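You operate a simulated robot arm through the tools that you are given. There is no shell and no other tool. Be economical: measure what you need, move in short steps, check, and stop when the job is done.

Carry out the task below with a simulated robot arm. There is one attempt and no reset: what you move stays moved.

## Task
Put the three brown cups on the tray and wipe the tea stain off the mat.
Fine: use the yellow pad and put it back. What is to be rubbed or washed off counts as gone when no trace of it is left.
Where things are to end (x, y in the base frame): brown cup with cream marks within 60 mm of [510, 600]; brown cup with black marks within 60 mm of [630, 610]; brown cup with green marks within 60 mm of [560, 700].

It is judged by the outcome, as a careful person would: the job done as asked, and still so three seconds after it is handed in. It fails if anything else is knocked over, pushed out of place, dropped, spilled or broken.

## Robot
A 6-joint arm with a fingered hand on a trunk, on a base that drives. Base frame: it is fixed to the floor where the robot stands at the start and does not move with it; the origin is under the middle of the robot, x ahead of it, y to its left, z up. Readings come in mm, degrees, newtons and seconds.
With the tool pointing down near the work surface it reaches from about 220 to 560 mm from the robot's upright axis, wherever it stands. Its first joint turns from -166.0 to 166.0 degrees. Places, roughly: brown cup with black marks (6x6x4 cm) [500, 300, 700]; brown cup with cream marks (6x6x4 cm) [500, 200, 700]; brown cup with green marks (6x6x4 cm) [600, 300, 700]; tea stain [500, 200, 700]; tray [600, 700, 700]. Payload 3.1 kg.
Tool frame: the origin (TCP) lies between the finger pads and is the grasp point; the fingertips stand 22 mm ahead of it; z points along the fingers, y is the line along which they close. Largest opening 132 mm; the body of the gripper starts 60 mm behind the TCP. The gripper is a hand of 4 fingers: y runs from the thumb to the fingers, the wrist lies at [0, 0, -218] in the tool frame, and closing takes about 1.5 s.
Orientation is that of the tool frame in the base frame, as a unit quaternion [w, x, y, z]. With the fingers straight down and closing along the base's y, the tool's x points along the base's -x, its y along +y and its z along -z.

## Interface
- The arm moves only by the tool apply_moves. Its argument "targets" is a list of rows, each a list of 6 numbers: the shift along the tool's x, y, z in cm, then the turn, a rotation vector about the tool's x, y, z in degrees. In form: [[tx, ty, tz, ax, ay, az], ...]. A call has 1 to 12 rows; each row is the pose to reach, as a shift and turn from the pose commanded when the call began, along the tool's axes at that moment. "claw" is the finger opening in cm, from 0 to 13.2, set as the call begins (left out, the last holds). Each row takes 0.2 s and may step no farther than 50 mm and 8.6 degrees from the row before; otherwise, or with a gripper value out of range, the whole call is refused. A pose out of reach is approached as far as the arm can. The call stops where the force on the tool passes 40 N (or 10 N more than at its start, if that is more) or the arm is blocked; 0.2 s more then pass. The fingers move at their own pace (about 153 mm/s each) and stop on an object; they squeeze with about 26 N. The grip force told is the motor's: it shows also when the fingers shut on nothing. Time passes only in rows, and 0.2 s behind the last, so rows that repeat a pose let the fingers close. It gives the time, the measured TCP pose, the force on the tool (base axes), the opening and the grip force at its end, in the units of the frame above (readings bear some noise), with the torque about the TCP (base axes, N m) and any sound that the robot's microphone picked up.
- Cameras (640 x 400 px; columns grow to the right, rows downward): "scene" is now at [12, 165.9, 1515.4]; the picture's right is [0.27, -0.96, 0.00], its down [-0.77, -0.21, -0.60] and it looks along [0.58, 0.16, -0.80] (base axes); focal length 273 px, centre (320, 200). "wrist" rides on the gripper at [53, -53, -84] in the tool frame; the picture's right is [0.71, 0.71, 0.00], its down [-0.53, 0.53, -0.67] and it looks along [-0.47, 0.47, 0.74] (tool axes); focal length 247 px, centre (320, 200). There is no depth. A picture from a camera that has moved, and an enlarged one, comes with that camera's place and axes in the base frame and with its lens.
- get_image(camera): a new picture of that camera. It takes no simulated time.
- move_column(by): slides the trunk up (or, below 0, down) by that many mm; the arm and the scene camera ride with it, the base frame stays. It gives what a move gives, with no picture.
- steer(legs): drives the robot by 1 to 6 legs, each [ahead, left, turn to the left] in mm, mm and degrees, along the robot's own axes; the way and the turn of a leg run together, so that a leg with both is an arc; at most 1500 mm and 180 degrees a leg. The arm and the cameras ride along, it lands a little off, and it stops where it bumps. It gives what a move gives.
- move_fingers(finger1, finger2, finger3, thumb_bend): sets how far each is bent, from 0 (flat) to 1 (curled in); at 0.3 the hand is open as for a grip, at 0.7 the pads meet at the TCP. One left out holds its place. A second passes; each finger stops where it meets its share of the squeeze, and holds until it gets a number again. A gripper value or a shape takes the hand back. It gives what a move gives, with no picture; readings hold the bend of each and the force on the fingers (four entries, about 0 where the hand has none), thumb and palm.
- preshape(shape): the hand has 4 fingers and takes this shape, open, in about a second: jaw (thumb against the fingers, like two jaws); tri (thumb and two fingers); tip (a fingertip pinch); poke (one finger out to press); point (the index stretched); flat (the hand flat); cup (the hand cupped); fist (a fist). The gripper value then closes the fingers along that shape, each until it touches; the sizes above hold for jaw. It gives what a move gives, with no picture.
- aim_head(pan, tilt): turns the head with the scene camera to pan (to the left, within 155 degrees either way) and tilt (down, from -29 to 69), counted from straight ahead of the robot. It gives what a move gives.
- inspect(camera, box): a new picture of the part [left, top, right, bottom] of that camera's present view, enlarged. It takes no simulated time.
- finish_job(): hands the job in; it is judged then, once.

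Work in short steps. Places have to be worked out from the pictures, the camera data and where the tool is seen: move nearer, look again, correct. Check each grasp and each placing, and mend what went wrong. You have 120 turns and 90 pictures in all, those below and enlarged ones among them. Open the gripper and draw the arm clear of the work before you hand the job in, unless the task says otherwise; then end with one line.

The tools are called as a command line: name --pt "numbers of a row" for each row, then --argument value for the rest, lists and objects as JSON in quotes. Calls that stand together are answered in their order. apply_moves: Moves the arm, as the interface text tells. Its arguments: {"type":"object","properties":{"targets":{"type":"array"},"claw":{"type":"number"}},"required":["targets"]} The other tools are called the same way: move_column (by) slides the trunk up or down; preshape (shape) gives the hand a shape; move_fingers (finger1, finger2, finger3, thumb_bend) moves the fingers one by one; steer (legs) drives the base; aim_head (pan, tilt) turns the head that bears the scene camera; get_image (camera) takes a picture; inspect (camera, box) takes an enlarged picture of a part of a camera's view; finish_job () hands the job in.

At the start:

```text
t: 0.0
eef_pos: [287.8, 174.8, 976.6]
tcp_rot: [0.0, 0.0, 1.0, -0.001]
wrist_force: [-0.5, 1.0, 0.1]
wrist_torque: [-0.01, -0.02, -0.01]
width: 131.8
finger_force: 0.0
shape: jaw
bend: [0.3, 0.3, 0.3, 0.3]
finger forces: [0.1, 0.0, 0.0, 0.1, 0.0, 0.1]
trunk travel left (down, up): [-200.0, 186.0]
robot x, y, heading: [1.4, -1.1, -0.0]
head pan, tilt: [15.6, 53.0]
```

scene: 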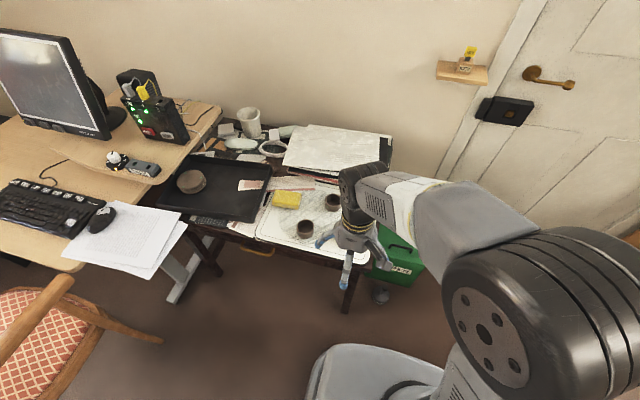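
wrist: 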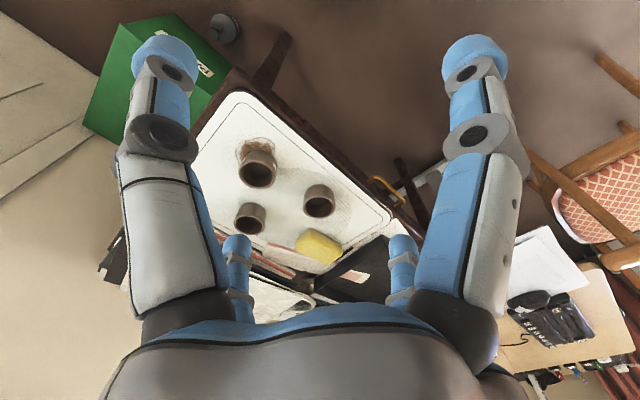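

The pictures show the mat with three cups and a yellow pad on it, and a dark tray to the left. I look closer in both cameras.

inspect --camera "scene" --box '[150, 90, 410, 270]'

inspect --camera "wrist" --box '[180, 80, 420, 300]'

```text
2.22 times, centred on (280, 180) of scene
camera zoom: at [12.0, 165.9, 1515.4], right [0.27, -0.96, 0.0], down [-0.77, -0.21, -0.6], along [0.58, 0.16, -0.8], focal length 607 px, centre (409, 244)
```

zoom: 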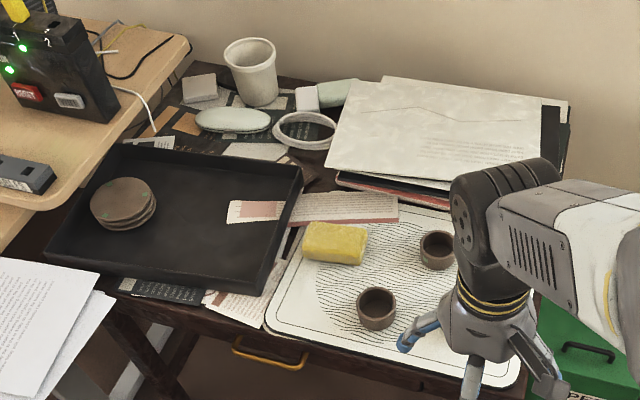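

```text
1.82 times, centred on (300, 190) of wrist
camera zoom: at [233.9, 121.2, 1061.8], right [-0.71, 0.71, 0.0], down [0.53, 0.53, 0.67], along [0.47, 0.47, -0.74], focal length 449 px, centre (356, 218)
```

zoom: 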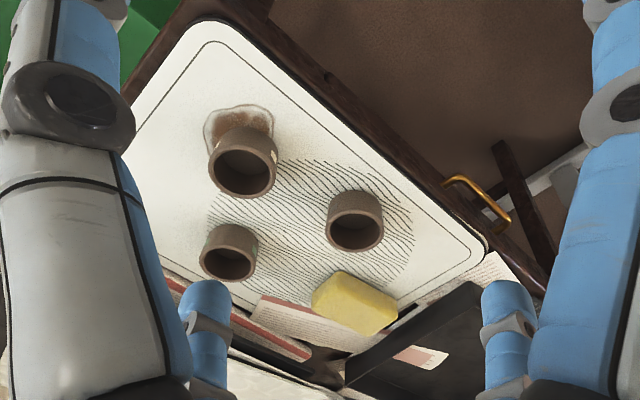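

The cups stand at about A (465,210, by the stain), B (442,335) and C (568,270), the pad at about (575,450), and the tray spots are around y 600–700. Standing near (150,420) would reach everything, so I drive left first.

steer --legs '[[0, 420, 0]]'

aim_head --pan 0 --tilt 60

get_image --camera "scene"

```text
t: 2.6
eef_pos: [288.0, 593.6, 977.6]
tcp_rot: [0.0, 0.001, 1.0, 0.0]
wrist_force: [-0.4, 0.2, -0.2]
wrist_torque: [-0.03, -0.01, 0.0]
width: 132.0
finger_force: 0.0
shape: jaw
bend: [0.3, 0.3, 0.3, 0.3]
finger forces: [0.0, 0.0, 0.1, 0.1, 0.0, 0.1]
trunk travel left (down, up): [-200.0, 186.0]
robot x, y, heading: [0.5, 414.9, 0.1]
head pan, tilt: [15.6, 53.0]
```

```text
t: 3.4
eef_pos: [288.5, 592.6, 977.9]
tcp_rot: [0.0, 0.001, 1.0, 0.0]
wrist_force: [-0.3, 0.2, 0.5]
wrist_torque: [-0.01, 0.02, 0.0]
width: 132.3
finger_force: 0.0
shape: jaw
bend: [0.3, 0.3, 0.3, 0.3]
finger forces: [0.1, 0.1, 0.1, 0.0, 0.0, 0.1]
trunk travel left (down, up): [-200.0, 186.0]
robot x, y, heading: [-0.1, 417.6, -0.1]
head pan, tilt: [0.0, 60.0]
```

```text
85 pictures are left
camera scene: at [7.8, 564.6, 1506.8], right [0.0, -1.0, 0.0], down [-0.87, 0.0, -0.5], along [0.5, 0.0, -0.87], focal length 273 px, centre (320, 200)
```

scene: 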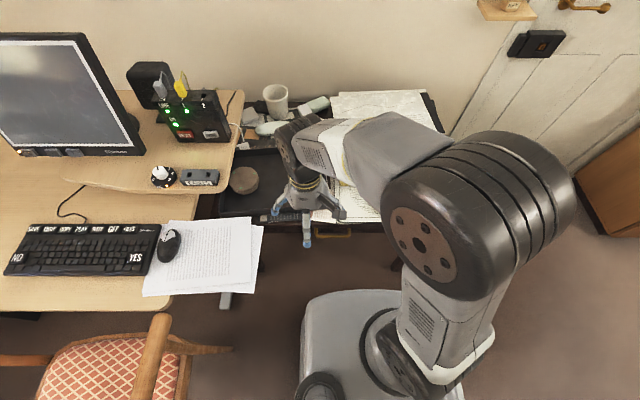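

Base front is at about x 275 and the table edge at about 380. I move ahead 105 mm, staying clear of the table, and take pictures from there.

steer --legs '[[105, 0, 0]]'

get_image --camera "wrist"

inspect --camera "scene" --box '[180, 80, 440, 260]'

```text
t: 4.5
eef_pos: [392.1, 591.1, 976.6]
tcp_rot: [0.0, 0.001, 1.0, 0.0]
wrist_force: [-0.4, 0.2, 0.2]
wrist_torque: [-0.01, 0.03, 0.0]
width: 131.8
finger_force: 0.1
shape: jaw
bend: [0.3, 0.3, 0.3, 0.3]
finger forces: [0.0, 0.0, 0.2, 0.1, 0.0, 0.0]
trunk travel left (down, up): [-200.0, 186.0]
robot x, y, heading: [102.9, 422.6, 0.0]
head pan, tilt: [0.0, 60.0]
```

```text
84 pictures are left
camera wrist: at [338.8, 538.9, 1061.5], right [-0.71, 0.71, 0.0], down [0.53, 0.52, 0.67], along [0.47, 0.47, -0.74], focal length 247 px, centre (320, 200)
```

wrist: 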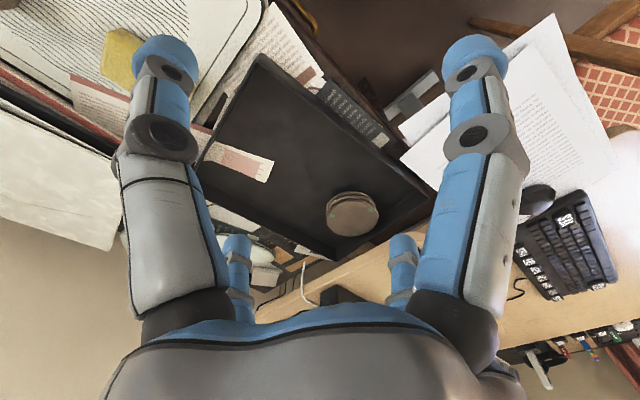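

```text
2.22 times, centred on (310, 170) of scene
camera zoom: at [112.8, 564.3, 1506.8], right [0.0, -1.0, 0.0], down [-0.87, 0.0, -0.5], along [0.5, 0.0, -0.87], focal length 607 px, centre (342, 267)
```

zoom: 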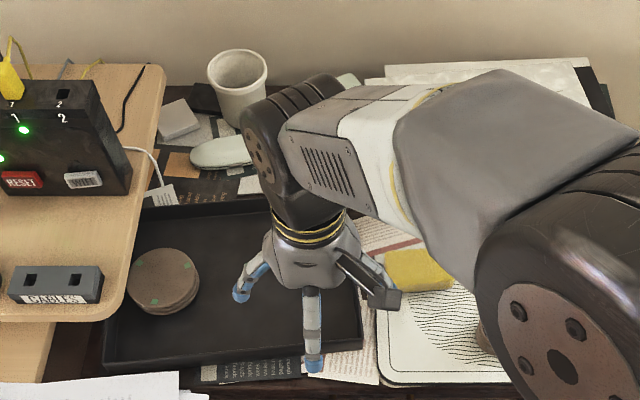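

The tray and coaster stack are clear. Next I swing the hand over the mat to view the cups from close.

apply_moves --pt "0.2 -4.5 0.5 0 0 0" --pt "0.4 -9 1 0 0 0" --pt "0.6 -13.5 1.5 0 0 0" --pt "0.8 -18 2 0 0 0" --pt "1 -22.5 2.5 0 0 0" --pt "1.2 -27 3 0 0 0" --pt "1.2 -31 3.5 0 0 0" --pt "1.2 -34.5 4 0 0 0" --pt "1.2 -34.5 4 0 0 0"

get_image --camera "wrist"

get_image --camera "scene"

```text
t: 6.5
eef_pos: [376.7, 242.7, 936.6]
tcp_rot: [0.0, 0.001, 1.0, 0.0]
wrist_force: [-0.1, -0.6, 0.4]
wrist_torque: [0.03, 0.01, -0.02]
width: 132.2
finger_force: 0.0
shape: jaw
bend: [0.3, 0.3, 0.3, 0.3]
finger forces: [0.0, 0.0, 0.1, 0.1, 0.0, 0.1]
trunk travel left (down, up): [-200.0, 186.0]
robot x, y, heading: [99.8, 418.3, -0.2]
head pan, tilt: [0.0, 60.0]
```

```text
82 pictures are left
camera wrist: at [322.5, 190.6, 1020.7], right [-0.71, 0.71, 0.0], down [0.53, 0.53, 0.67], along [0.47, 0.47, -0.74], focal length 247 px, centre (320, 200)
```

wrist: 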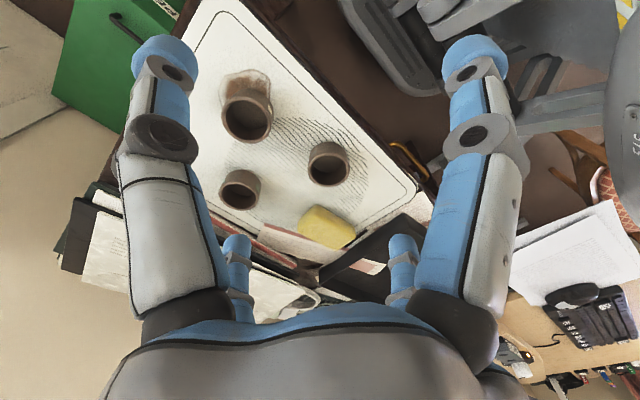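

```text
81 pictures are left
camera scene: at [110.9, 564.7, 1506.8], right [0.0, -1.0, 0.0], down [-0.87, 0.0, -0.5], along [0.5, 0.0, -0.87], focal length 273 px, centre (320, 200)
```

scene: 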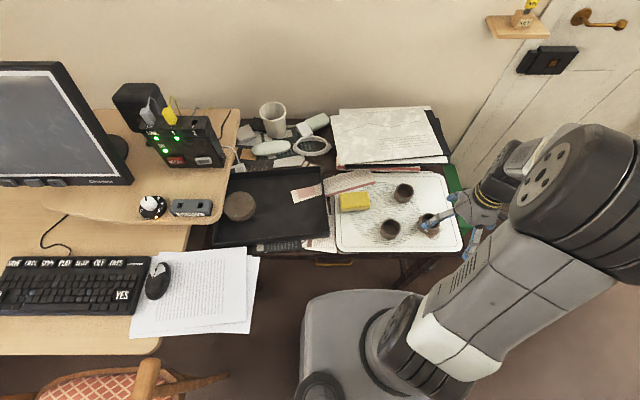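

Good view of all three cups and the stain. I zoom in for positions and the marks.

inspect --camera "scene" --box '[320, 160, 476, 260]'

inspect --camera "wrist" --box '[200, 60, 380, 250]'

```text
4.00 times, centred on (398, 210) of scene
camera zoom: at [110.9, 564.7, 1506.8], right [0.0, -1.0, 0.0], down [-0.87, 0.0, -0.5], along [0.5, 0.0, -0.87], focal length 1092 px, centre (8, 160)
```

zoom: 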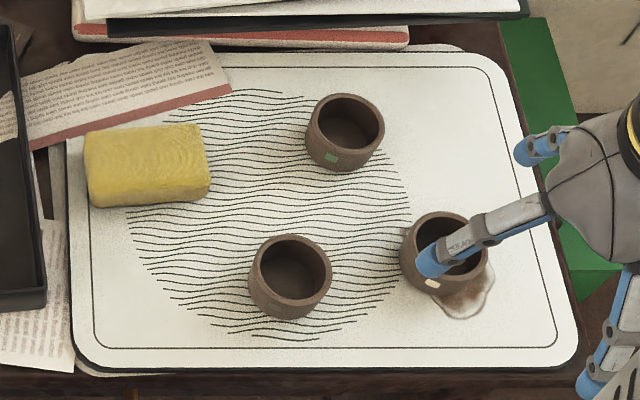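

```text
2.11 times, centred on (290, 155) of wrist
camera zoom: at [322.5, 190.6, 1020.7], right [-0.71, 0.71, 0.0], down [0.53, 0.53, 0.67], along [0.47, 0.47, -0.74], focal length 520 px, centre (383, 295)
```

zoom: 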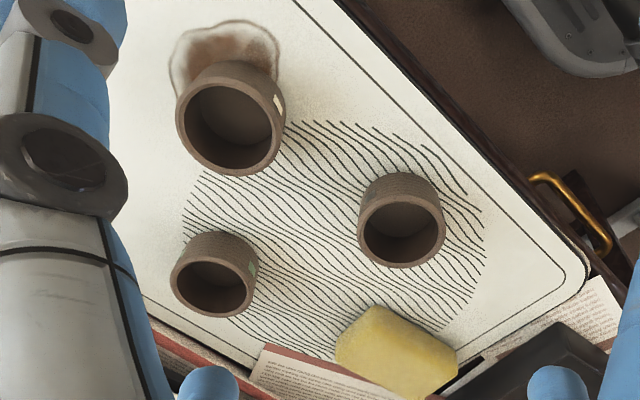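

A=cream (484,217), B=black (464,347), C=green (605,279), rim height about 715. I look at the hand's finger layout before grasping.

inspect --camera "scene" --box '[400, 120, 560, 280]'

```text
2.50 times, centred on (480, 200) of scene
camera zoom: at [110.9, 564.7, 1506.8], right [0.0, -1.0, 0.0], down [-0.87, 0.0, -0.5], along [0.5, 0.0, -0.87], focal length 682 px, centre (-80, 200)
```

zoom: 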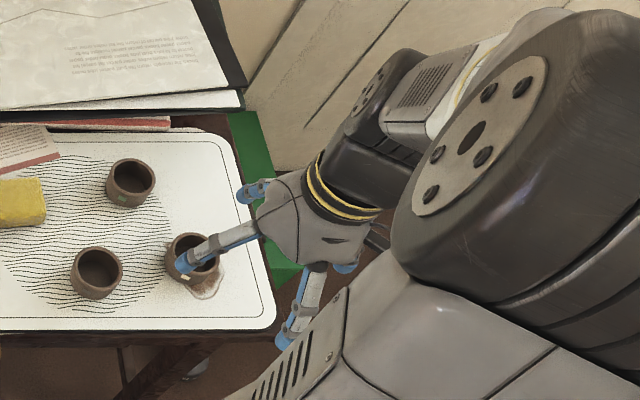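

The digits form a cross (±x, ±y) around the TCP, which suits round cups. I move above B (black) with a 10 cm opening, to z≈800.

apply_moves --pt "-1.8 2.1 2.7 0 0 0" --pt "-3.5 4.2 5.4 0 0 0" --pt "-5.2 6.3 8.1 0 0 0" --pt "-7 8.4 10.8 0 0 0" --pt "-8.7 10.4 13.6 0 0 0" --pt "-8.7 10.4 13.6 0 0 0" --claw 10

get_image --camera "wrist"

inspect --camera "scene" --box '[320, 140, 480, 260]'

```text
t: 7.9
eef_pos: [464.5, 351.1, 801.3]
tcp_rot: [0.0, 0.001, 1.0, 0.0]
wrist_force: [0.2, 0.0, -0.1]
wrist_torque: [-0.01, 0.0, -0.01]
width: 100.5
finger_force: 0.1
shape: jaw
bend: [0.26, 0.26, 0.26, 0.54]
finger forces: [0.0, 0.1, 0.0, 0.0, 0.0, 0.0]
trunk travel left (down, up): [-200.0, 186.0]
robot x, y, heading: [103.2, 418.6, -0.2]
head pan, tilt: [0.0, 60.0]
```

```text
77 pictures are left
camera wrist: at [411.2, 297.5, 885.2], right [-0.71, 0.71, 0.0], down [0.53, 0.52, 0.67], along [0.47, 0.47, -0.74], focal length 247 px, centre (320, 200)
```

wrist: 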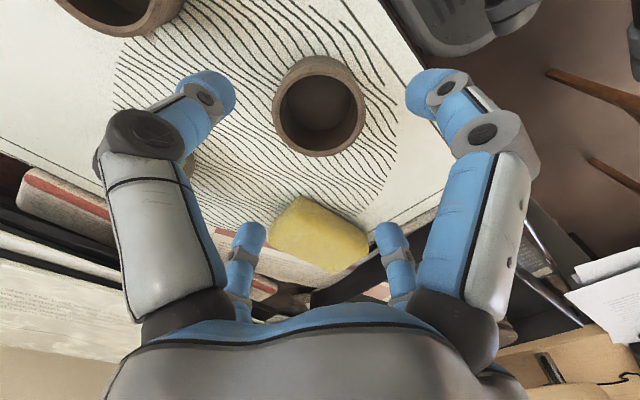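

```text
3.33 times, centred on (400, 200) of scene
camera zoom: at [110.5, 564.1, 1506.8], right [0.0, -1.0, 0.0], down [-0.87, 0.0, -0.5], along [0.5, 0.0, -0.87], focal length 910 px, centre (53, 200)
```

zoom: 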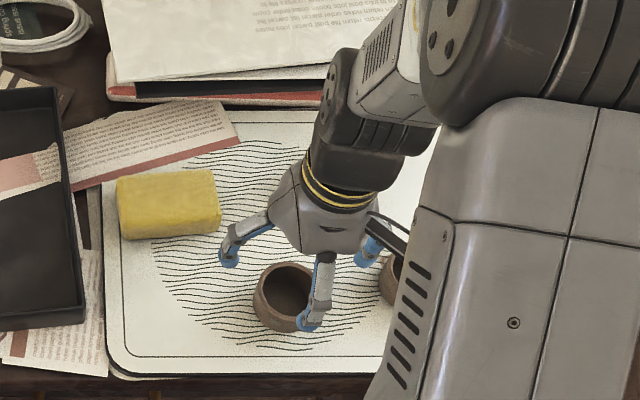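

The rim ray gives B at about (460,348), nearly under the TCP. I adjust and descend to z≈706 with force stop active.

apply_moves --pt "0.3 -0.3 3.5 0 0 0" --pt "0.3 -0.3 6.5 0 0 0" --pt "0.3 -0.3 8.5 0 0 0" --pt "0.3 -0.3 9.5 0 0 0" --pt "0.3 -0.3 9.5 0 0 0"

get_image --camera "wrist"

inspect --camera "scene" --box '[320, 140, 480, 260]'

```text
t: 8.9
eef_pos: [463.1, 347.7, 714.3]
tcp_rot: [0.003, 0.001, 1.0, -0.002]
wrist_force: [-3.1, 2.0, 24.5]
wrist_torque: [0.55, 0.27, 0.05]
width: 98.9
finger_force: 0.0
shape: jaw
bend: [0.23, 0.24, 0.25, 0.54]
finger forces: [9.3, 8.3, 6.8, 0.1, 0.2, 0.1]
trunk travel left (down, up): [-200.0, 186.0]
robot x, y, heading: [104.7, 416.0, -0.0]
head pan, tilt: [0.0, 60.0]
stopped in row 4: the force on the tool passed its limit at 54 N (the readings are from after the stop); the commanded pose is now the measured one
```

```text
75 pictures are left
camera wrist: at [409.3, 294.3, 797.5], right [-0.71, 0.71, 0.0], down [0.52, 0.53, 0.67], along [0.48, 0.47, -0.74], focal length 247 px, centre (320, 200)
```

wrist: 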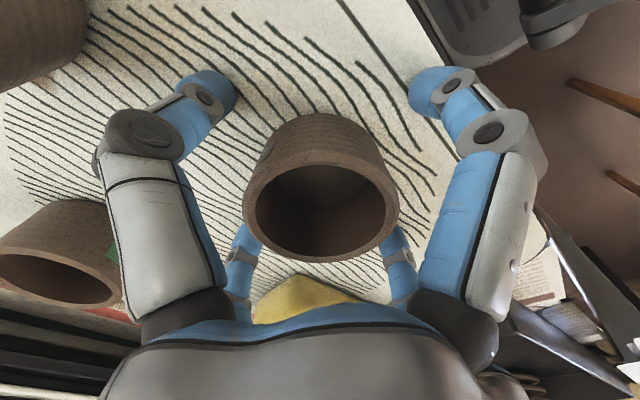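

```text
3.33 times, centred on (400, 200) of scene
camera zoom: at [109.2, 564.6, 1507.0], right [0.0, -1.0, 0.0], down [-0.87, 0.0, -0.5], along [0.5, 0.0, -0.87], focal length 910 px, centre (53, 200)
```

zoom: 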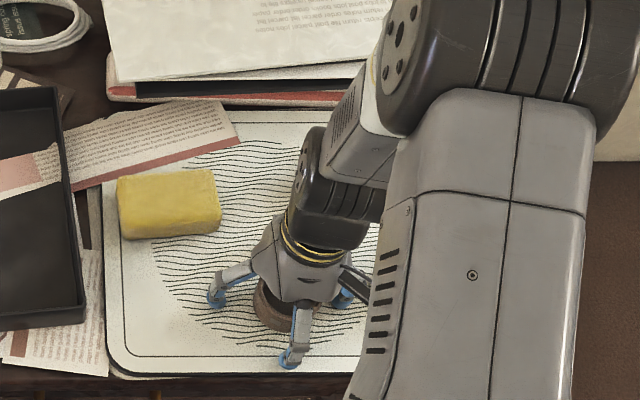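

The fingers touched the mat at TCP z≈714, and the cup is centred between them. I rise 5 mm and close.

apply_moves --pt "0 0 -0.5 0 0 0"

apply_moves --pt "0 0 0 0 0 0" --pt "0 0 0 0 0 0" --pt "0 0 0 0 0 0" --pt "0 0 0 0 0 0" --pt "0 0 0 0 0 0" --pt "0 0 0 0 0 0" --pt "0 0 0 0 0 0" --pt "0 0 0 0 0 0" --claw 5

get_image --camera "wrist"

```text
t: 9.3
eef_pos: [462.9, 347.9, 716.1]
tcp_rot: [0.002, 0.0, 1.0, 0.0]
wrist_force: [0.8, -0.1, -0.4]
wrist_torque: [0.01, 0.01, 0.02]
width: 99.8
finger_force: 0.1
shape: jaw
bend: [0.26, 0.26, 0.26, 0.54]
finger forces: [0.1, 0.0, 0.0, 0.0, 0.0, 0.0]
trunk travel left (down, up): [-200.0, 186.0]
robot x, y, heading: [103.3, 417.2, -0.3]
head pan, tilt: [0.0, 60.0]
```

```text
t: 11.1
eef_pos: [462.5, 347.9, 717.9]
tcp_rot: [0.004, 0.001, 1.0, -0.001]
wrist_force: [6.2, 0.1, 39.0]
wrist_torque: [0.21, 0.73, -0.05]
width: 51.3
finger_force: 26.0
shape: jaw
bend: [0.82, 0.81, 0.79, 0.7]
finger forces: [71.6, 67.2, 23.2, 0.0, 24.5, 0.1]
trunk travel left (down, up): [-200.0, 186.0]
robot x, y, heading: [105.9, 418.5, -0.1]
head pan, tilt: [0.0, 60.0]
```

```text
73 pictures are left
camera wrist: at [408.8, 294.8, 801.5], right [-0.71, 0.71, -0.01], down [0.52, 0.53, 0.67], along [0.48, 0.47, -0.74], focal length 247 px, centre (320, 200)
```

wrist: 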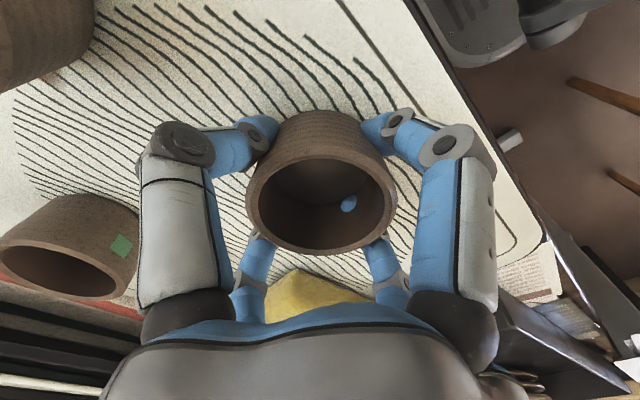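

Grip is on, though the curling fingers press on the mat (39 N). I lift gently 1.5 cm and check.

apply_moves --pt "0 0 -0.4 0 0 0" --pt "0 0 -0.8 0 0 0" --pt "0 0 -1.5 0 0 0" --pt "0 0 -2.5 0 0 0" --pt "0 0 -2.5 0 0 0"

get_image --camera "wrist"

inspect --camera "scene" --box '[320, 140, 480, 260]'

```text
t: 12.3
eef_pos: [462.9, 347.3, 743.2]
tcp_rot: [0.002, 0.001, 1.0, 0.0]
wrist_force: [0.1, 0.3, -0.4]
wrist_torque: [0.02, 0.0, 0.0]
width: 49.8
finger_force: 26.1
shape: jaw
bend: [0.81, 0.81, 0.79, 0.7]
finger forces: [34.3, 55.2, 21.8, 0.0, 24.6, 0.1]
trunk travel left (down, up): [-200.0, 186.0]
robot x, y, heading: [102.7, 417.5, -0.5]
head pan, tilt: [0.0, 60.0]
```

```text
72 pictures are left
camera wrist: at [409.2, 293.6, 826.8], right [-0.71, 0.71, 0.0], down [0.53, 0.53, 0.67], along [0.48, 0.47, -0.74], focal length 247 px, centre (320, 200)
```

wrist: 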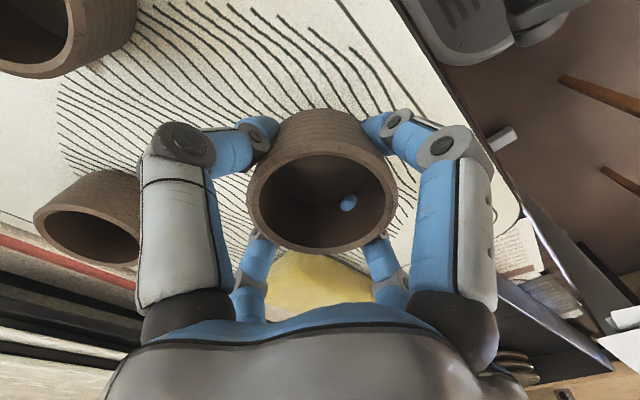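

```text
3.33 times, centred on (400, 200) of scene
camera zoom: at [111.2, 564.2, 1506.8], right [0.0, -1.0, 0.0], down [-0.87, 0.0, -0.5], along [0.5, 0.0, -0.87], focal length 910 px, centre (53, 200)
```

zoom: 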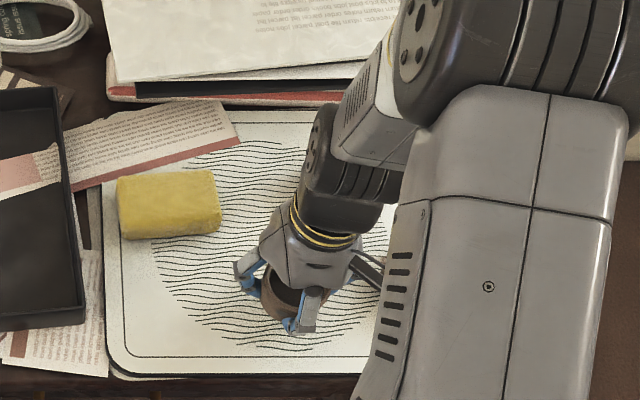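

Cup B is held and lifted. I raise it to about z 840 and carry it above the tray spot (610,630).

apply_moves --pt "0 0 -5 0 0 0" --pt "0 0 -10 0 0 0" --pt "-2.2 4 -10 0 0 0" --pt "-4.4 8 -10 0 0 0" --pt "-6.6 12 -10 0 0 0" --pt "-8.8 16 -10 0 0 0" --pt "-10.6 20 -10 0 0 0" --pt "-12.4 24 -10 0 0 0" --pt "-14.7 28.3 -10 0 0 0" --pt "-14.7 28.3 -10 0 0 0"

get_image --camera "wrist"

inspect --camera "scene" --box '[200, 110, 400, 260]'

```text
t: 14.5
eef_pos: [609.1, 630.2, 842.7]
tcp_rot: [0.001, 0.001, 1.0, -0.001]
wrist_force: [-0.3, 0.4, -1.2]
wrist_torque: [0.0, 0.03, 0.01]
width: 49.6
finger_force: 26.4
shape: jaw
bend: [0.8, 0.8, 0.79, 0.7]
finger forces: [26.2, 33.8, 22.7, 0.1, 28.1, 0.1]
trunk travel left (down, up): [-200.0, 186.0]
robot x, y, heading: [101.4, 417.8, -0.1]
head pan, tilt: [0.0, 60.0]
```

```text
70 pictures are left
camera wrist: at [555.0, 577.7, 927.4], right [-0.71, 0.71, 0.0], down [0.53, 0.53, 0.67], along [0.48, 0.47, -0.74], focal length 247 px, centre (320, 200)
```

wrist: 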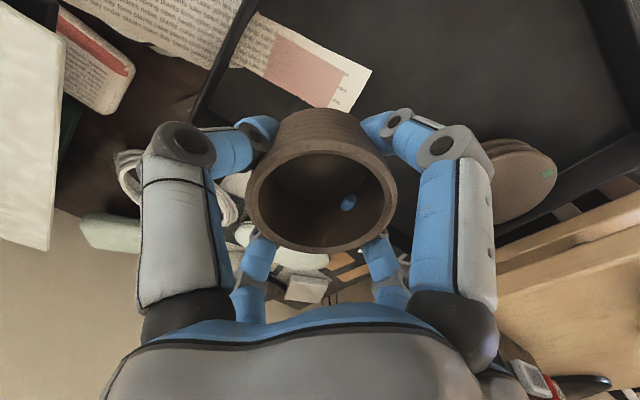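

```text
2.67 times, centred on (300, 185) of scene
camera zoom: at [110.7, 563.7, 1506.9], right [0.0, -1.0, 0.0], down [-0.87, 0.0, -0.5], along [0.5, 0.0, -0.87], focal length 728 px, centre (373, 240)
```

zoom: 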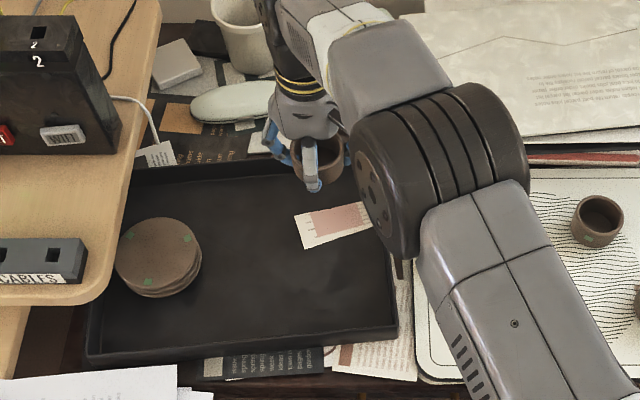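

The cup hangs level over the tray, at (609,630). I lower it to just above the floor.

apply_moves --pt "0 0 4 0 0 0" --pt "0 0 8 0 0 0" --pt "0 0 10.5 0 0 0" --pt "0 0 11 0 0 0" --pt "0 0 11.5 0 0 0" --pt "0 0 11.5 0 0 0"

get_image --camera "wrist"

inspect --camera "scene" --box '[220, 120, 380, 240]'

```text
t: 15.9
eef_pos: [612.2, 628.5, 726.8]
tcp_rot: [0.001, 0.001, 1.0, 0.0]
wrist_force: [0.4, -0.7, -1.0]
wrist_torque: [0.0, 0.01, -0.02]
width: 49.1
finger_force: 26.0
shape: jaw
bend: [0.8, 0.8, 0.8, 0.7]
finger forces: [28.8, 28.2, 37.3, 0.0, 29.5, 0.0]
trunk travel left (down, up): [-200.0, 186.0]
robot x, y, heading: [104.9, 419.0, -0.1]
head pan, tilt: [0.0, 60.0]
```

```text
68 pictures are left
camera wrist: at [558.8, 575.7, 810.3], right [-0.71, 0.71, 0.0], down [0.52, 0.53, 0.67], along [0.48, 0.47, -0.74], focal length 247 px, centre (320, 200)
```

wrist: 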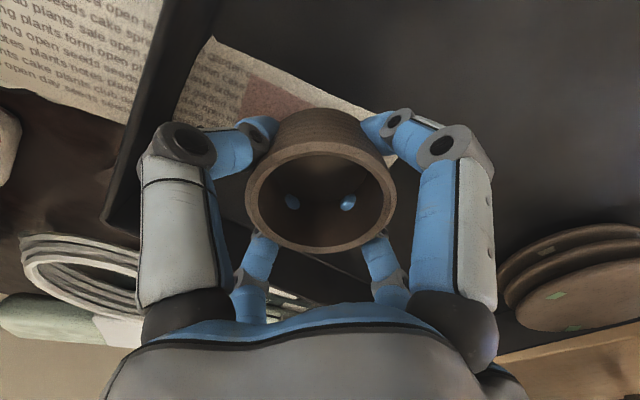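

```text
3.33 times, centred on (300, 180) of scene
camera zoom: at [111.1, 564.4, 1506.8], right [0.0, -1.0, 0.0], down [-0.87, 0.0, -0.5], along [0.5, 0.0, -0.87], focal length 910 px, centre (387, 267)
```

zoom: 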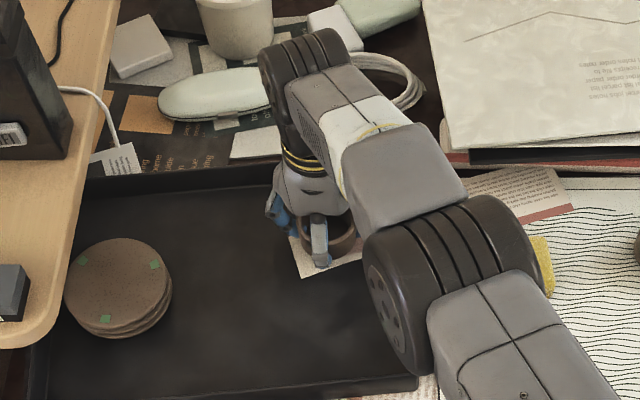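

No contact yet at 727. I lower in 2 mm rows to find the tray floor.

apply_moves --pt "0 0 0.2 0 0 0" --pt "0 0 0.4 0 0 0" --pt "0 0 0.6 0 0 0" --pt "0 0 0.6 0 0 0"

```text
t: 16.9
eef_pos: [611.2, 630.1, 720.2]
tcp_rot: [0.002, 0.001, 1.0, 0.0]
wrist_force: [0.2, 1.0, -1.0]
wrist_torque: [-0.04, 0.01, 0.01]
width: 49.0
finger_force: 26.3
shape: jaw
bend: [0.8, 0.8, 0.8, 0.7]
finger forces: [28.9, 28.1, 36.4, 0.1, 29.5, 0.0]
trunk travel left (down, up): [-200.0, 186.0]
robot x, y, heading: [106.7, 421.9, -0.2]
head pan, tilt: [0.0, 60.0]
```

Still free at 720. I continue down.

apply_moves --pt "0 0 0.2 0 0 0" --pt "0 0 0.4 0 0 0" --pt "0 0 0.4 0 0 0"

```text
t: 17.7
eef_pos: [611.9, 630.6, 717.6]
tcp_rot: [0.003, 0.001, 1.0, 0.0]
wrist_force: [0.2, -0.9, 4.9]
wrist_torque: [-0.02, 0.15, 0.03]
width: 49.0
finger_force: 25.8
shape: jaw
bend: [0.81, 0.8, 0.8, 0.7]
finger forces: [30.8, 28.1, 35.4, 0.0, 30.9, 0.0]
trunk travel left (down, up): [-200.0, 186.0]
robot x, y, heading: [101.2, 420.4, -0.0]
head pan, tilt: [0.0, 60.0]
```

Contact at about 717.6. I open gently to 8.5 cm and let the fingers settle.

apply_moves --pt "0 0 0 0 0 0" --pt "0 0 0 0 0 0" --pt "0 0 0 0 0 0" --pt "0 0 0 0 0 0" --pt "0 0 -0.2 0 0 0" --claw 8.5

get_image --camera "wrist"

```text
t: 18.9
eef_pos: [611.2, 628.8, 720.5]
tcp_rot: [0.001, 0.001, 1.0, 0.0]
wrist_force: [0.0, -0.4, -0.9]
wrist_torque: [0.04, 0.01, 0.01]
width: 84.7
finger_force: 0.0
shape: jaw
bend: [0.3, 0.3, 0.3, 0.7]
finger forces: [0.0, 0.0, 0.0, 0.0, 0.0, 0.0]
trunk travel left (down, up): [-200.0, 186.0]
robot x, y, heading: [100.5, 419.7, -0.2]
head pan, tilt: [0.0, 60.0]
```

```text
66 pictures are left
camera wrist: at [556.6, 576.6, 803.4], right [-0.71, 0.71, 0.0], down [0.53, 0.53, 0.67], along [0.48, 0.47, -0.74], focal length 247 px, centre (320, 200)
```

wrist: 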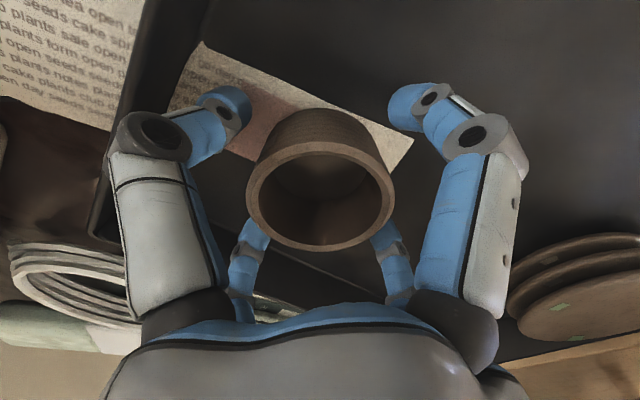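

Cup B is released. I rise and travel to above C (green) at (605,279), z≈830.

apply_moves --pt "0 0 -2 0 0 0" --pt "0 0 -6 0 0 0" --pt "0 0 -11 0 0 0" --pt "0.2 -5 -11 0 0 0" --pt "0.6 -10 -11 0 0 0" --pt "0.8 -15 -11 0 0 0" --pt "0.8 -20 -11 0 0 0" --pt "0.8 -25 -11 0 0 0" --pt "0.7 -30 -11 0 0 0" --pt "0.6 -34.9 -11 0 0 0" --pt "0.6 -34.9 -10 0 0 0"

get_image --camera "wrist"

inspect --camera "scene" --box '[220, 120, 480, 270]'

```text
refused: row 5 steps farther than a row can; nothing moved
```

```text
65 pictures are left
camera wrist: at [556.6, 576.6, 803.4], right [-0.71, 0.71, 0.0], down [0.53, 0.53, 0.67], along [0.48, 0.47, -0.74], focal length 247 px, centre (320, 200)
```

wrist: 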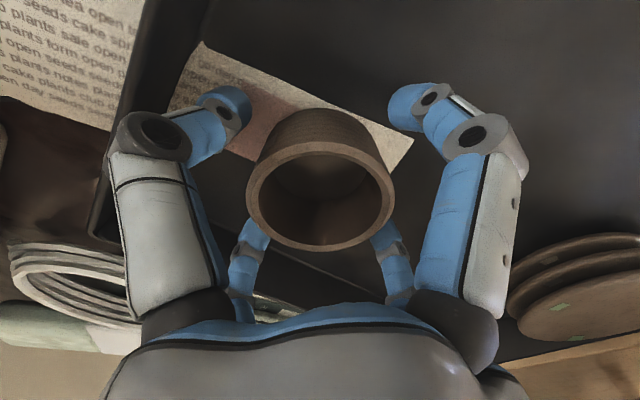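

```text
2.46 times, centred on (350, 195) of scene
camera zoom: at [111.0, 564.3, 1506.8], right [0.0, -1.0, 0.0], down [-0.87, 0.0, -0.5], along [0.5, 0.0, -0.87], focal length 672 px, centre (246, 212)
```

zoom: 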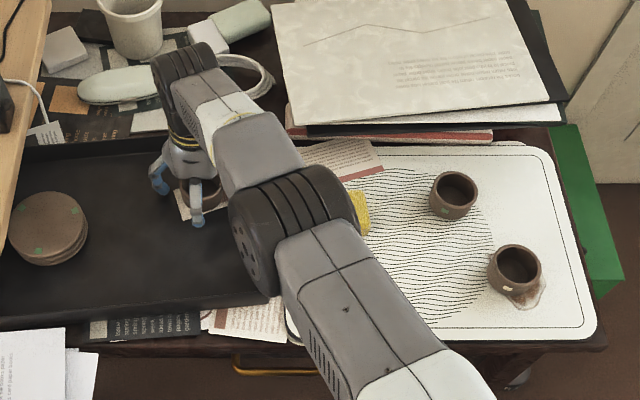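

A step was slightly too long. I resend with 4.4 cm steps.

apply_moves --pt "0 0 -2 0 0 0" --pt "0 0 -6 0 0 0" --pt "0 0 -10.5 0 0 0" --pt "0.1 -4.4 -10.5 0 0 0" --pt "0.2 -8.8 -10.5 0 0 0" --pt "0.3 -13.2 -10.5 0 0 0" --pt "0.4 -17.6 -10.5 0 0 0" --pt "0.5 -22 -10.5 0 0 0" --pt "0.5 -26.4 -10.5 0 0 0" --pt "0.6 -30.8 -10.5 0 0 0" --pt "0.6 -34.9 -10.5 0 0 0" --pt "0.6 -34.9 -10.5 0 0 0"

get_image --camera "wrist"

inspect --camera "scene" --box '[220, 120, 480, 270]'

```text
t: 21.5
eef_pos: [600.9, 280.4, 822.8]
tcp_rot: [0.002, 0.001, 1.0, -0.001]
wrist_force: [0.1, 0.3, -1.0]
wrist_torque: [0.02, 0.01, 0.01]
width: 84.8
finger_force: 0.0
shape: jaw
bend: [0.3, 0.3, 0.3, 0.7]
finger forces: [0.0, 0.0, 0.0, 0.1, 0.0, 0.0]
trunk travel left (down, up): [-200.0, 186.0]
robot x, y, heading: [104.3, 418.0, -0.1]
head pan, tilt: [0.0, 60.0]
```

```text
63 pictures are left
camera wrist: at [547.6, 226.7, 906.4], right [-0.71, 0.71, 0.0], down [0.52, 0.53, 0.67], along [0.48, 0.47, -0.74], focal length 247 px, centre (320, 200)
```

wrist: 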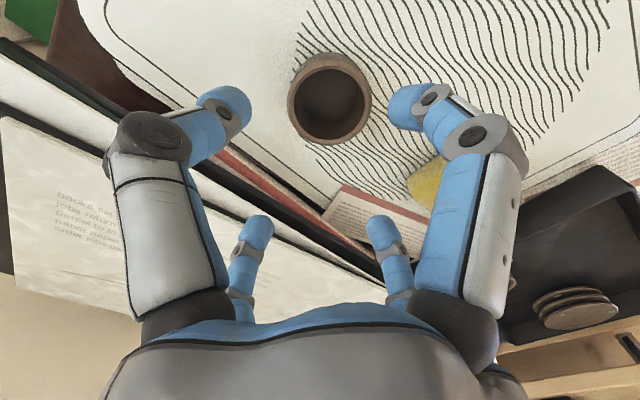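

```text
2.46 times, centred on (350, 195) of scene
camera zoom: at [111.0, 564.8, 1506.8], right [0.0, -1.0, 0.0], down [-0.87, 0.0, -0.5], along [0.5, 0.0, -0.87], focal length 672 px, centre (246, 212)
```

zoom: 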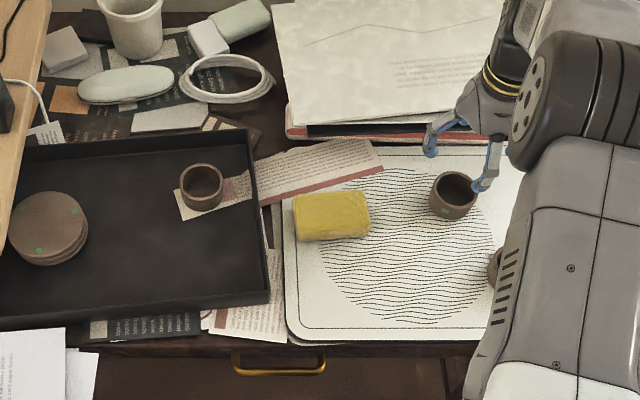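

C appears at about (597,278). I open to 10 cm, move to that and down to z≈765 to check the centring.

apply_moves --pt "0.2 -0.1 2 0 0 0" --pt "0.4 -0.2 4 0 0 0" --pt "0.4 -0.2 5.8 0 0 0" --pt "0.4 -0.2 5.8 0 0 0" --claw 10

get_image --camera "wrist"

```text
t: 22.5
eef_pos: [599.8, 278.4, 764.5]
tcp_rot: [0.001, 0.001, 1.0, 0.0]
wrist_force: [0.1, -0.1, 0.4]
wrist_torque: [-0.01, 0.02, 0.01]
width: 99.7
finger_force: 0.0
shape: jaw
bend: [0.26, 0.26, 0.26, 0.55]
finger forces: [0.0, 0.0, 0.0, 0.0, 0.1, 0.1]
trunk travel left (down, up): [-200.0, 186.0]
robot x, y, heading: [101.5, 418.0, -0.2]
head pan, tilt: [0.0, 60.0]
```

```text
61 pictures are left
camera wrist: at [545.5, 226.2, 848.9], right [-0.71, 0.71, 0.0], down [0.52, 0.53, 0.67], along [0.48, 0.47, -0.74], focal length 247 px, centre (320, 200)
```

wrist: 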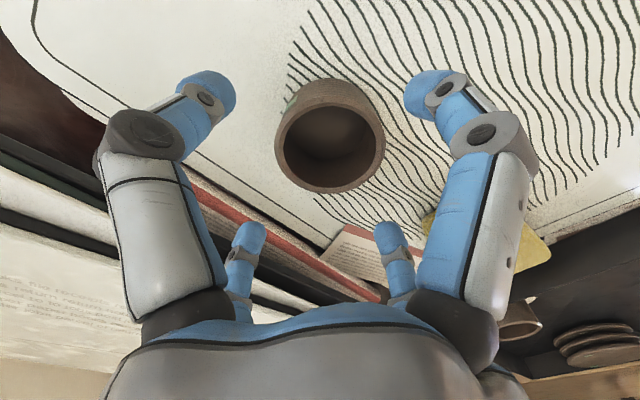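

The rim ray gives C at (595,282). I shift and descend to z≈719, then close.

apply_moves --pt "0.5 0.4 1 0 0 0" --pt "0.5 0.4 3 0 0 0" --pt "0.5 0.4 4.5 0 0 0" --pt "0.5 0.4 4.5 0 0 0"

apply_moves --pt "0 0 0 0 0 0" --pt "0 0 0 0 0 0" --pt "0 0 0 0 0 0" --pt "0 0 0 0 0 0" --pt "0 0 0 0 0 0" --pt "0 0 0 0 0 0" --pt "0 0 0 0 0 0" --pt "0 0 0 0 0 0" --claw 5

get_image --camera "wrist"

```text
t: 23.5
eef_pos: [594.6, 282.4, 719.3]
tcp_rot: [0.002, 0.002, 1.0, 0.0]
wrist_force: [0.4, 0.6, -0.1]
wrist_torque: [-0.01, 0.05, -0.02]
width: 99.7
finger_force: 0.1
shape: jaw
bend: [0.26, 0.26, 0.26, 0.55]
finger forces: [0.0, 0.0, 0.1, 0.0, 0.1, 0.0]
trunk travel left (down, up): [-200.0, 186.0]
robot x, y, heading: [103.4, 413.8, -0.3]
head pan, tilt: [0.0, 60.0]
```

```text
t: 25.3
eef_pos: [594.7, 281.8, 720.3]
tcp_rot: [0.002, 0.001, 1.0, 0.0]
wrist_force: [0.9, 0.3, 2.4]
wrist_torque: [0.07, 0.08, -0.04]
width: 49.0
finger_force: 26.3
shape: jaw
bend: [0.8, 0.8, 0.79, 0.7]
finger forces: [27.0, 26.2, 22.0, 0.0, 23.7, 0.1]
trunk travel left (down, up): [-200.0, 186.0]
robot x, y, heading: [103.0, 417.0, -0.2]
head pan, tilt: [0.0, 60.0]
```

```text
60 pictures are left
camera wrist: at [541.1, 229.3, 804.3], right [-0.71, 0.71, 0.0], down [0.52, 0.53, 0.67], along [0.48, 0.47, -0.74], focal length 247 px, centre (320, 200)
```

wrist: 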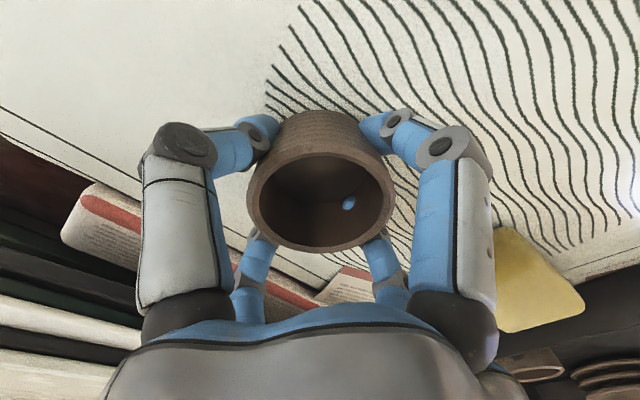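

Clean grip on C. I lift and carry it toward (550,703), in two calls.

apply_moves --pt "0 0 -1 0 0 0" --pt "0 0 -4 0 0 0" --pt "0 0 -8 0 0 0" --pt "0 0 -12 0 0 0" --pt "0.5 4.5 -12 0 0 0" --pt "1 9 -12 0 0 0" --pt "1.5 13.5 -12 0 0 0"

apply_moves --pt "0.5 4.5 0 0 0 0" --pt "1 9 0 0 0 0" --pt "1.5 13.5 0 0 0 0" --pt "2 18 0 0 0 0" --pt "2.5 22.5 0 0 0 0" --pt "3 27 0 0 0 0" --pt "3 28.6 0 0 0 0" --pt "3 28.6 0 0 0 0"

get_image --camera "wrist"

inspect --camera "scene" --box '[220, 120, 480, 270]'

```text
t: 26.9
eef_pos: [578.5, 419.1, 844.3]
tcp_rot: [0.001, 0.003, 1.0, -0.001]
wrist_force: [0.6, 0.4, -0.6]
wrist_torque: [0.01, -0.01, -0.02]
width: 49.0
finger_force: 25.9
shape: jaw
bend: [0.8, 0.8, 0.79, 0.7]
finger forces: [27.8, 26.4, 22.1, 0.0, 24.6, 0.1]
trunk travel left (down, up): [-200.0, 186.0]
robot x, y, heading: [104.5, 420.4, -0.2]
head pan, tilt: [0.0, 60.0]
```

```text
t: 28.7
eef_pos: [551.9, 703.9, 842.2]
tcp_rot: [0.003, 0.001, 1.0, -0.001]
wrist_force: [-0.4, 0.5, -1.1]
wrist_torque: [0.04, 0.02, 0.01]
width: 49.2
finger_force: 25.4
shape: jaw
bend: [0.8, 0.8, 0.79, 0.7]
finger forces: [27.6, 27.3, 22.4, 0.1, 25.0, 0.1]
trunk travel left (down, up): [-200.0, 186.0]
robot x, y, heading: [102.9, 416.8, -0.0]
head pan, tilt: [0.0, 60.0]
```

```text
59 pictures are left
camera wrist: at [497.5, 651.9, 926.4], right [-0.71, 0.71, 0.0], down [0.53, 0.53, 0.67], along [0.48, 0.47, -0.74], focal length 247 px, centre (320, 200)
```

wrist: 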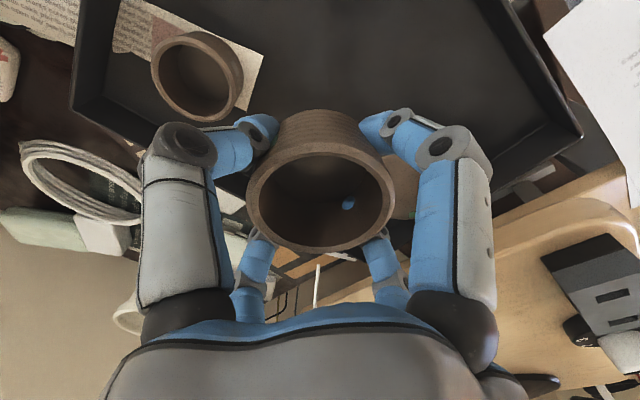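

```text
2.46 times, centred on (350, 195) of scene
camera zoom: at [111.1, 564.4, 1506.8], right [0.0, -1.0, 0.0], down [-0.87, 0.0, -0.5], along [0.5, 0.0, -0.87], focal length 672 px, centre (246, 212)
```

zoom: 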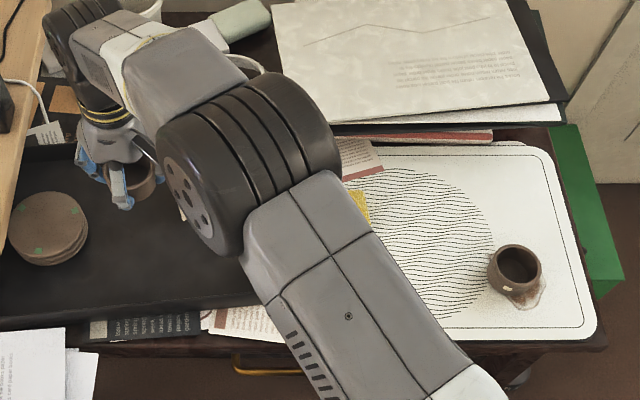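

All clear around the spot. I lower cup C to about 721 and then feel for the floor.

apply_moves --pt "0 0 4 0 0 0" --pt "0 0 8 0 0 0" --pt "0 0 11 0 0 0" --pt "0 0 12 0 0 0" --pt "0 0 12 0 0 0"

apply_moves --pt "0 0 0.2 0 0 0" --pt "0 0 0.3 0 0 0" --pt "0 0 0.3 0 0 0"

```text
t: 29.9
eef_pos: [551.9, 703.8, 722.2]
tcp_rot: [0.002, 0.001, 1.0, 0.0]
wrist_force: [0.1, -0.3, -0.7]
wrist_torque: [0.02, -0.01, 0.04]
width: 48.9
finger_force: 25.7
shape: jaw
bend: [0.8, 0.8, 0.79, 0.7]
finger forces: [27.5, 27.4, 22.6, 0.0, 25.7, 0.0]
trunk travel left (down, up): [-200.0, 186.0]
robot x, y, heading: [98.1, 415.2, -0.3]
head pan, tilt: [0.0, 60.0]
```

```text
t: 30.7
eef_pos: [552.0, 704.5, 718.7]
tcp_rot: [0.001, 0.0, 1.0, 0.0]
wrist_force: [1.0, -0.7, 3.5]
wrist_torque: [0.0, 0.11, 0.03]
width: 49.1
finger_force: 25.5
shape: jaw
bend: [0.8, 0.8, 0.79, 0.7]
finger forces: [28.4, 27.7, 22.6, 0.1, 25.9, 0.1]
trunk travel left (down, up): [-200.0, 186.0]
robot x, y, heading: [105.0, 416.5, -0.2]
head pan, tilt: [0.0, 60.0]
```

Contact felt, so I open, then rise.

apply_moves --pt "0 0 0 0 0 0" --pt "0 0 0 0 0 0" --pt "0 0 0 0 0 0" --pt "0 0 0 0 0 0" --pt "0 0 -0.3 0 0 0" --pt "0 0 -1.5 0 0 0" --pt "0 0 -5 0 0 0" --pt "0 0 -10 0 0 0" --claw 8.5

get_image --camera "wrist"

```text
t: 32.5
eef_pos: [552.3, 703.6, 819.0]
tcp_rot: [0.002, 0.001, 1.0, 0.0]
wrist_force: [-0.1, 0.0, 0.0]
wrist_torque: [0.01, 0.04, -0.01]
width: 84.3
finger_force: 0.0
shape: jaw
bend: [0.3, 0.3, 0.3, 0.7]
finger forces: [0.1, 0.0, 0.0, 0.0, 0.0, 0.0]
trunk travel left (down, up): [-200.0, 186.0]
robot x, y, heading: [101.1, 418.7, -0.3]
head pan, tilt: [0.0, 60.0]
```

```text
57 pictures are left
camera wrist: at [497.7, 651.3, 902.8], right [-0.71, 0.71, 0.0], down [0.53, 0.53, 0.67], along [0.48, 0.47, -0.74], focal length 247 px, centre (320, 200)
```

wrist: 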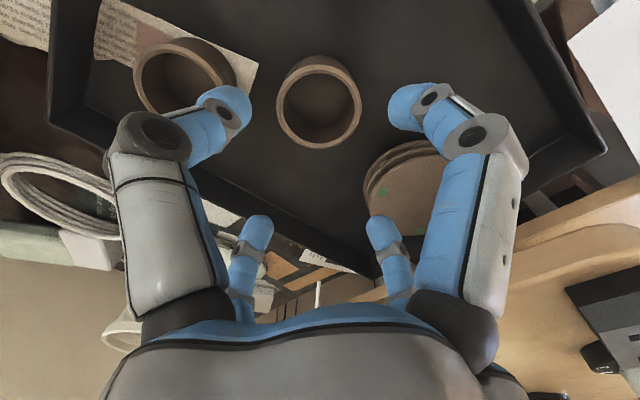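

C is placed. Travel to above A (cream) at about (482,218).

apply_moves --pt "0.6 -4.4 -1 0 0 0" --pt "1.3 -8.8 -2 0 0 0" --pt "1.9 -13.2 -2 0 0 0" --pt "2.5 -17.6 -2 0 0 0" --pt "3.2 -22 -2 0 0 0" --pt "3.8 -26.4 -2 0 0 0" --pt "4.4 -30.8 -2 0 0 0" --pt "5.1 -35.2 -2 0 0 0" --pt "5.7 -39.6 -2 0 0 0" --pt "6.4 -44.1 -1 0 0 0" --pt "7 -48.5 0 0 0 0" --pt "7 -48.5 2 0 0 0" --claw 10

get_image --camera "wrist"

```text
t: 35.1
eef_pos: [481.4, 220.6, 797.0]
tcp_rot: [0.002, 0.001, 1.0, 0.0]
wrist_force: [-0.5, -0.9, -0.4]
wrist_torque: [0.0, 0.02, 0.04]
width: 99.7
finger_force: 0.1
shape: jaw
bend: [0.26, 0.26, 0.26, 0.55]
finger forces: [0.0, 0.0, 0.1, 0.1, 0.0, 0.0]
trunk travel left (down, up): [-200.0, 186.0]
robot x, y, heading: [97.6, 418.4, 0.1]
head pan, tilt: [0.0, 60.0]
```

```text
56 pictures are left
camera wrist: at [428.0, 167.2, 880.9], right [-0.71, 0.71, 0.0], down [0.53, 0.53, 0.67], along [0.48, 0.47, -0.74], focal length 247 px, centre (320, 200)
```

wrist: 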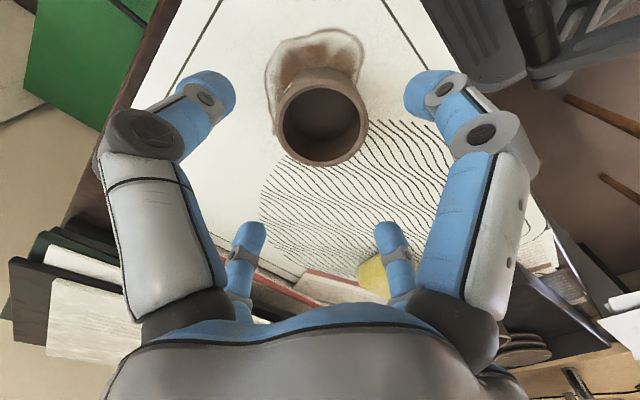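

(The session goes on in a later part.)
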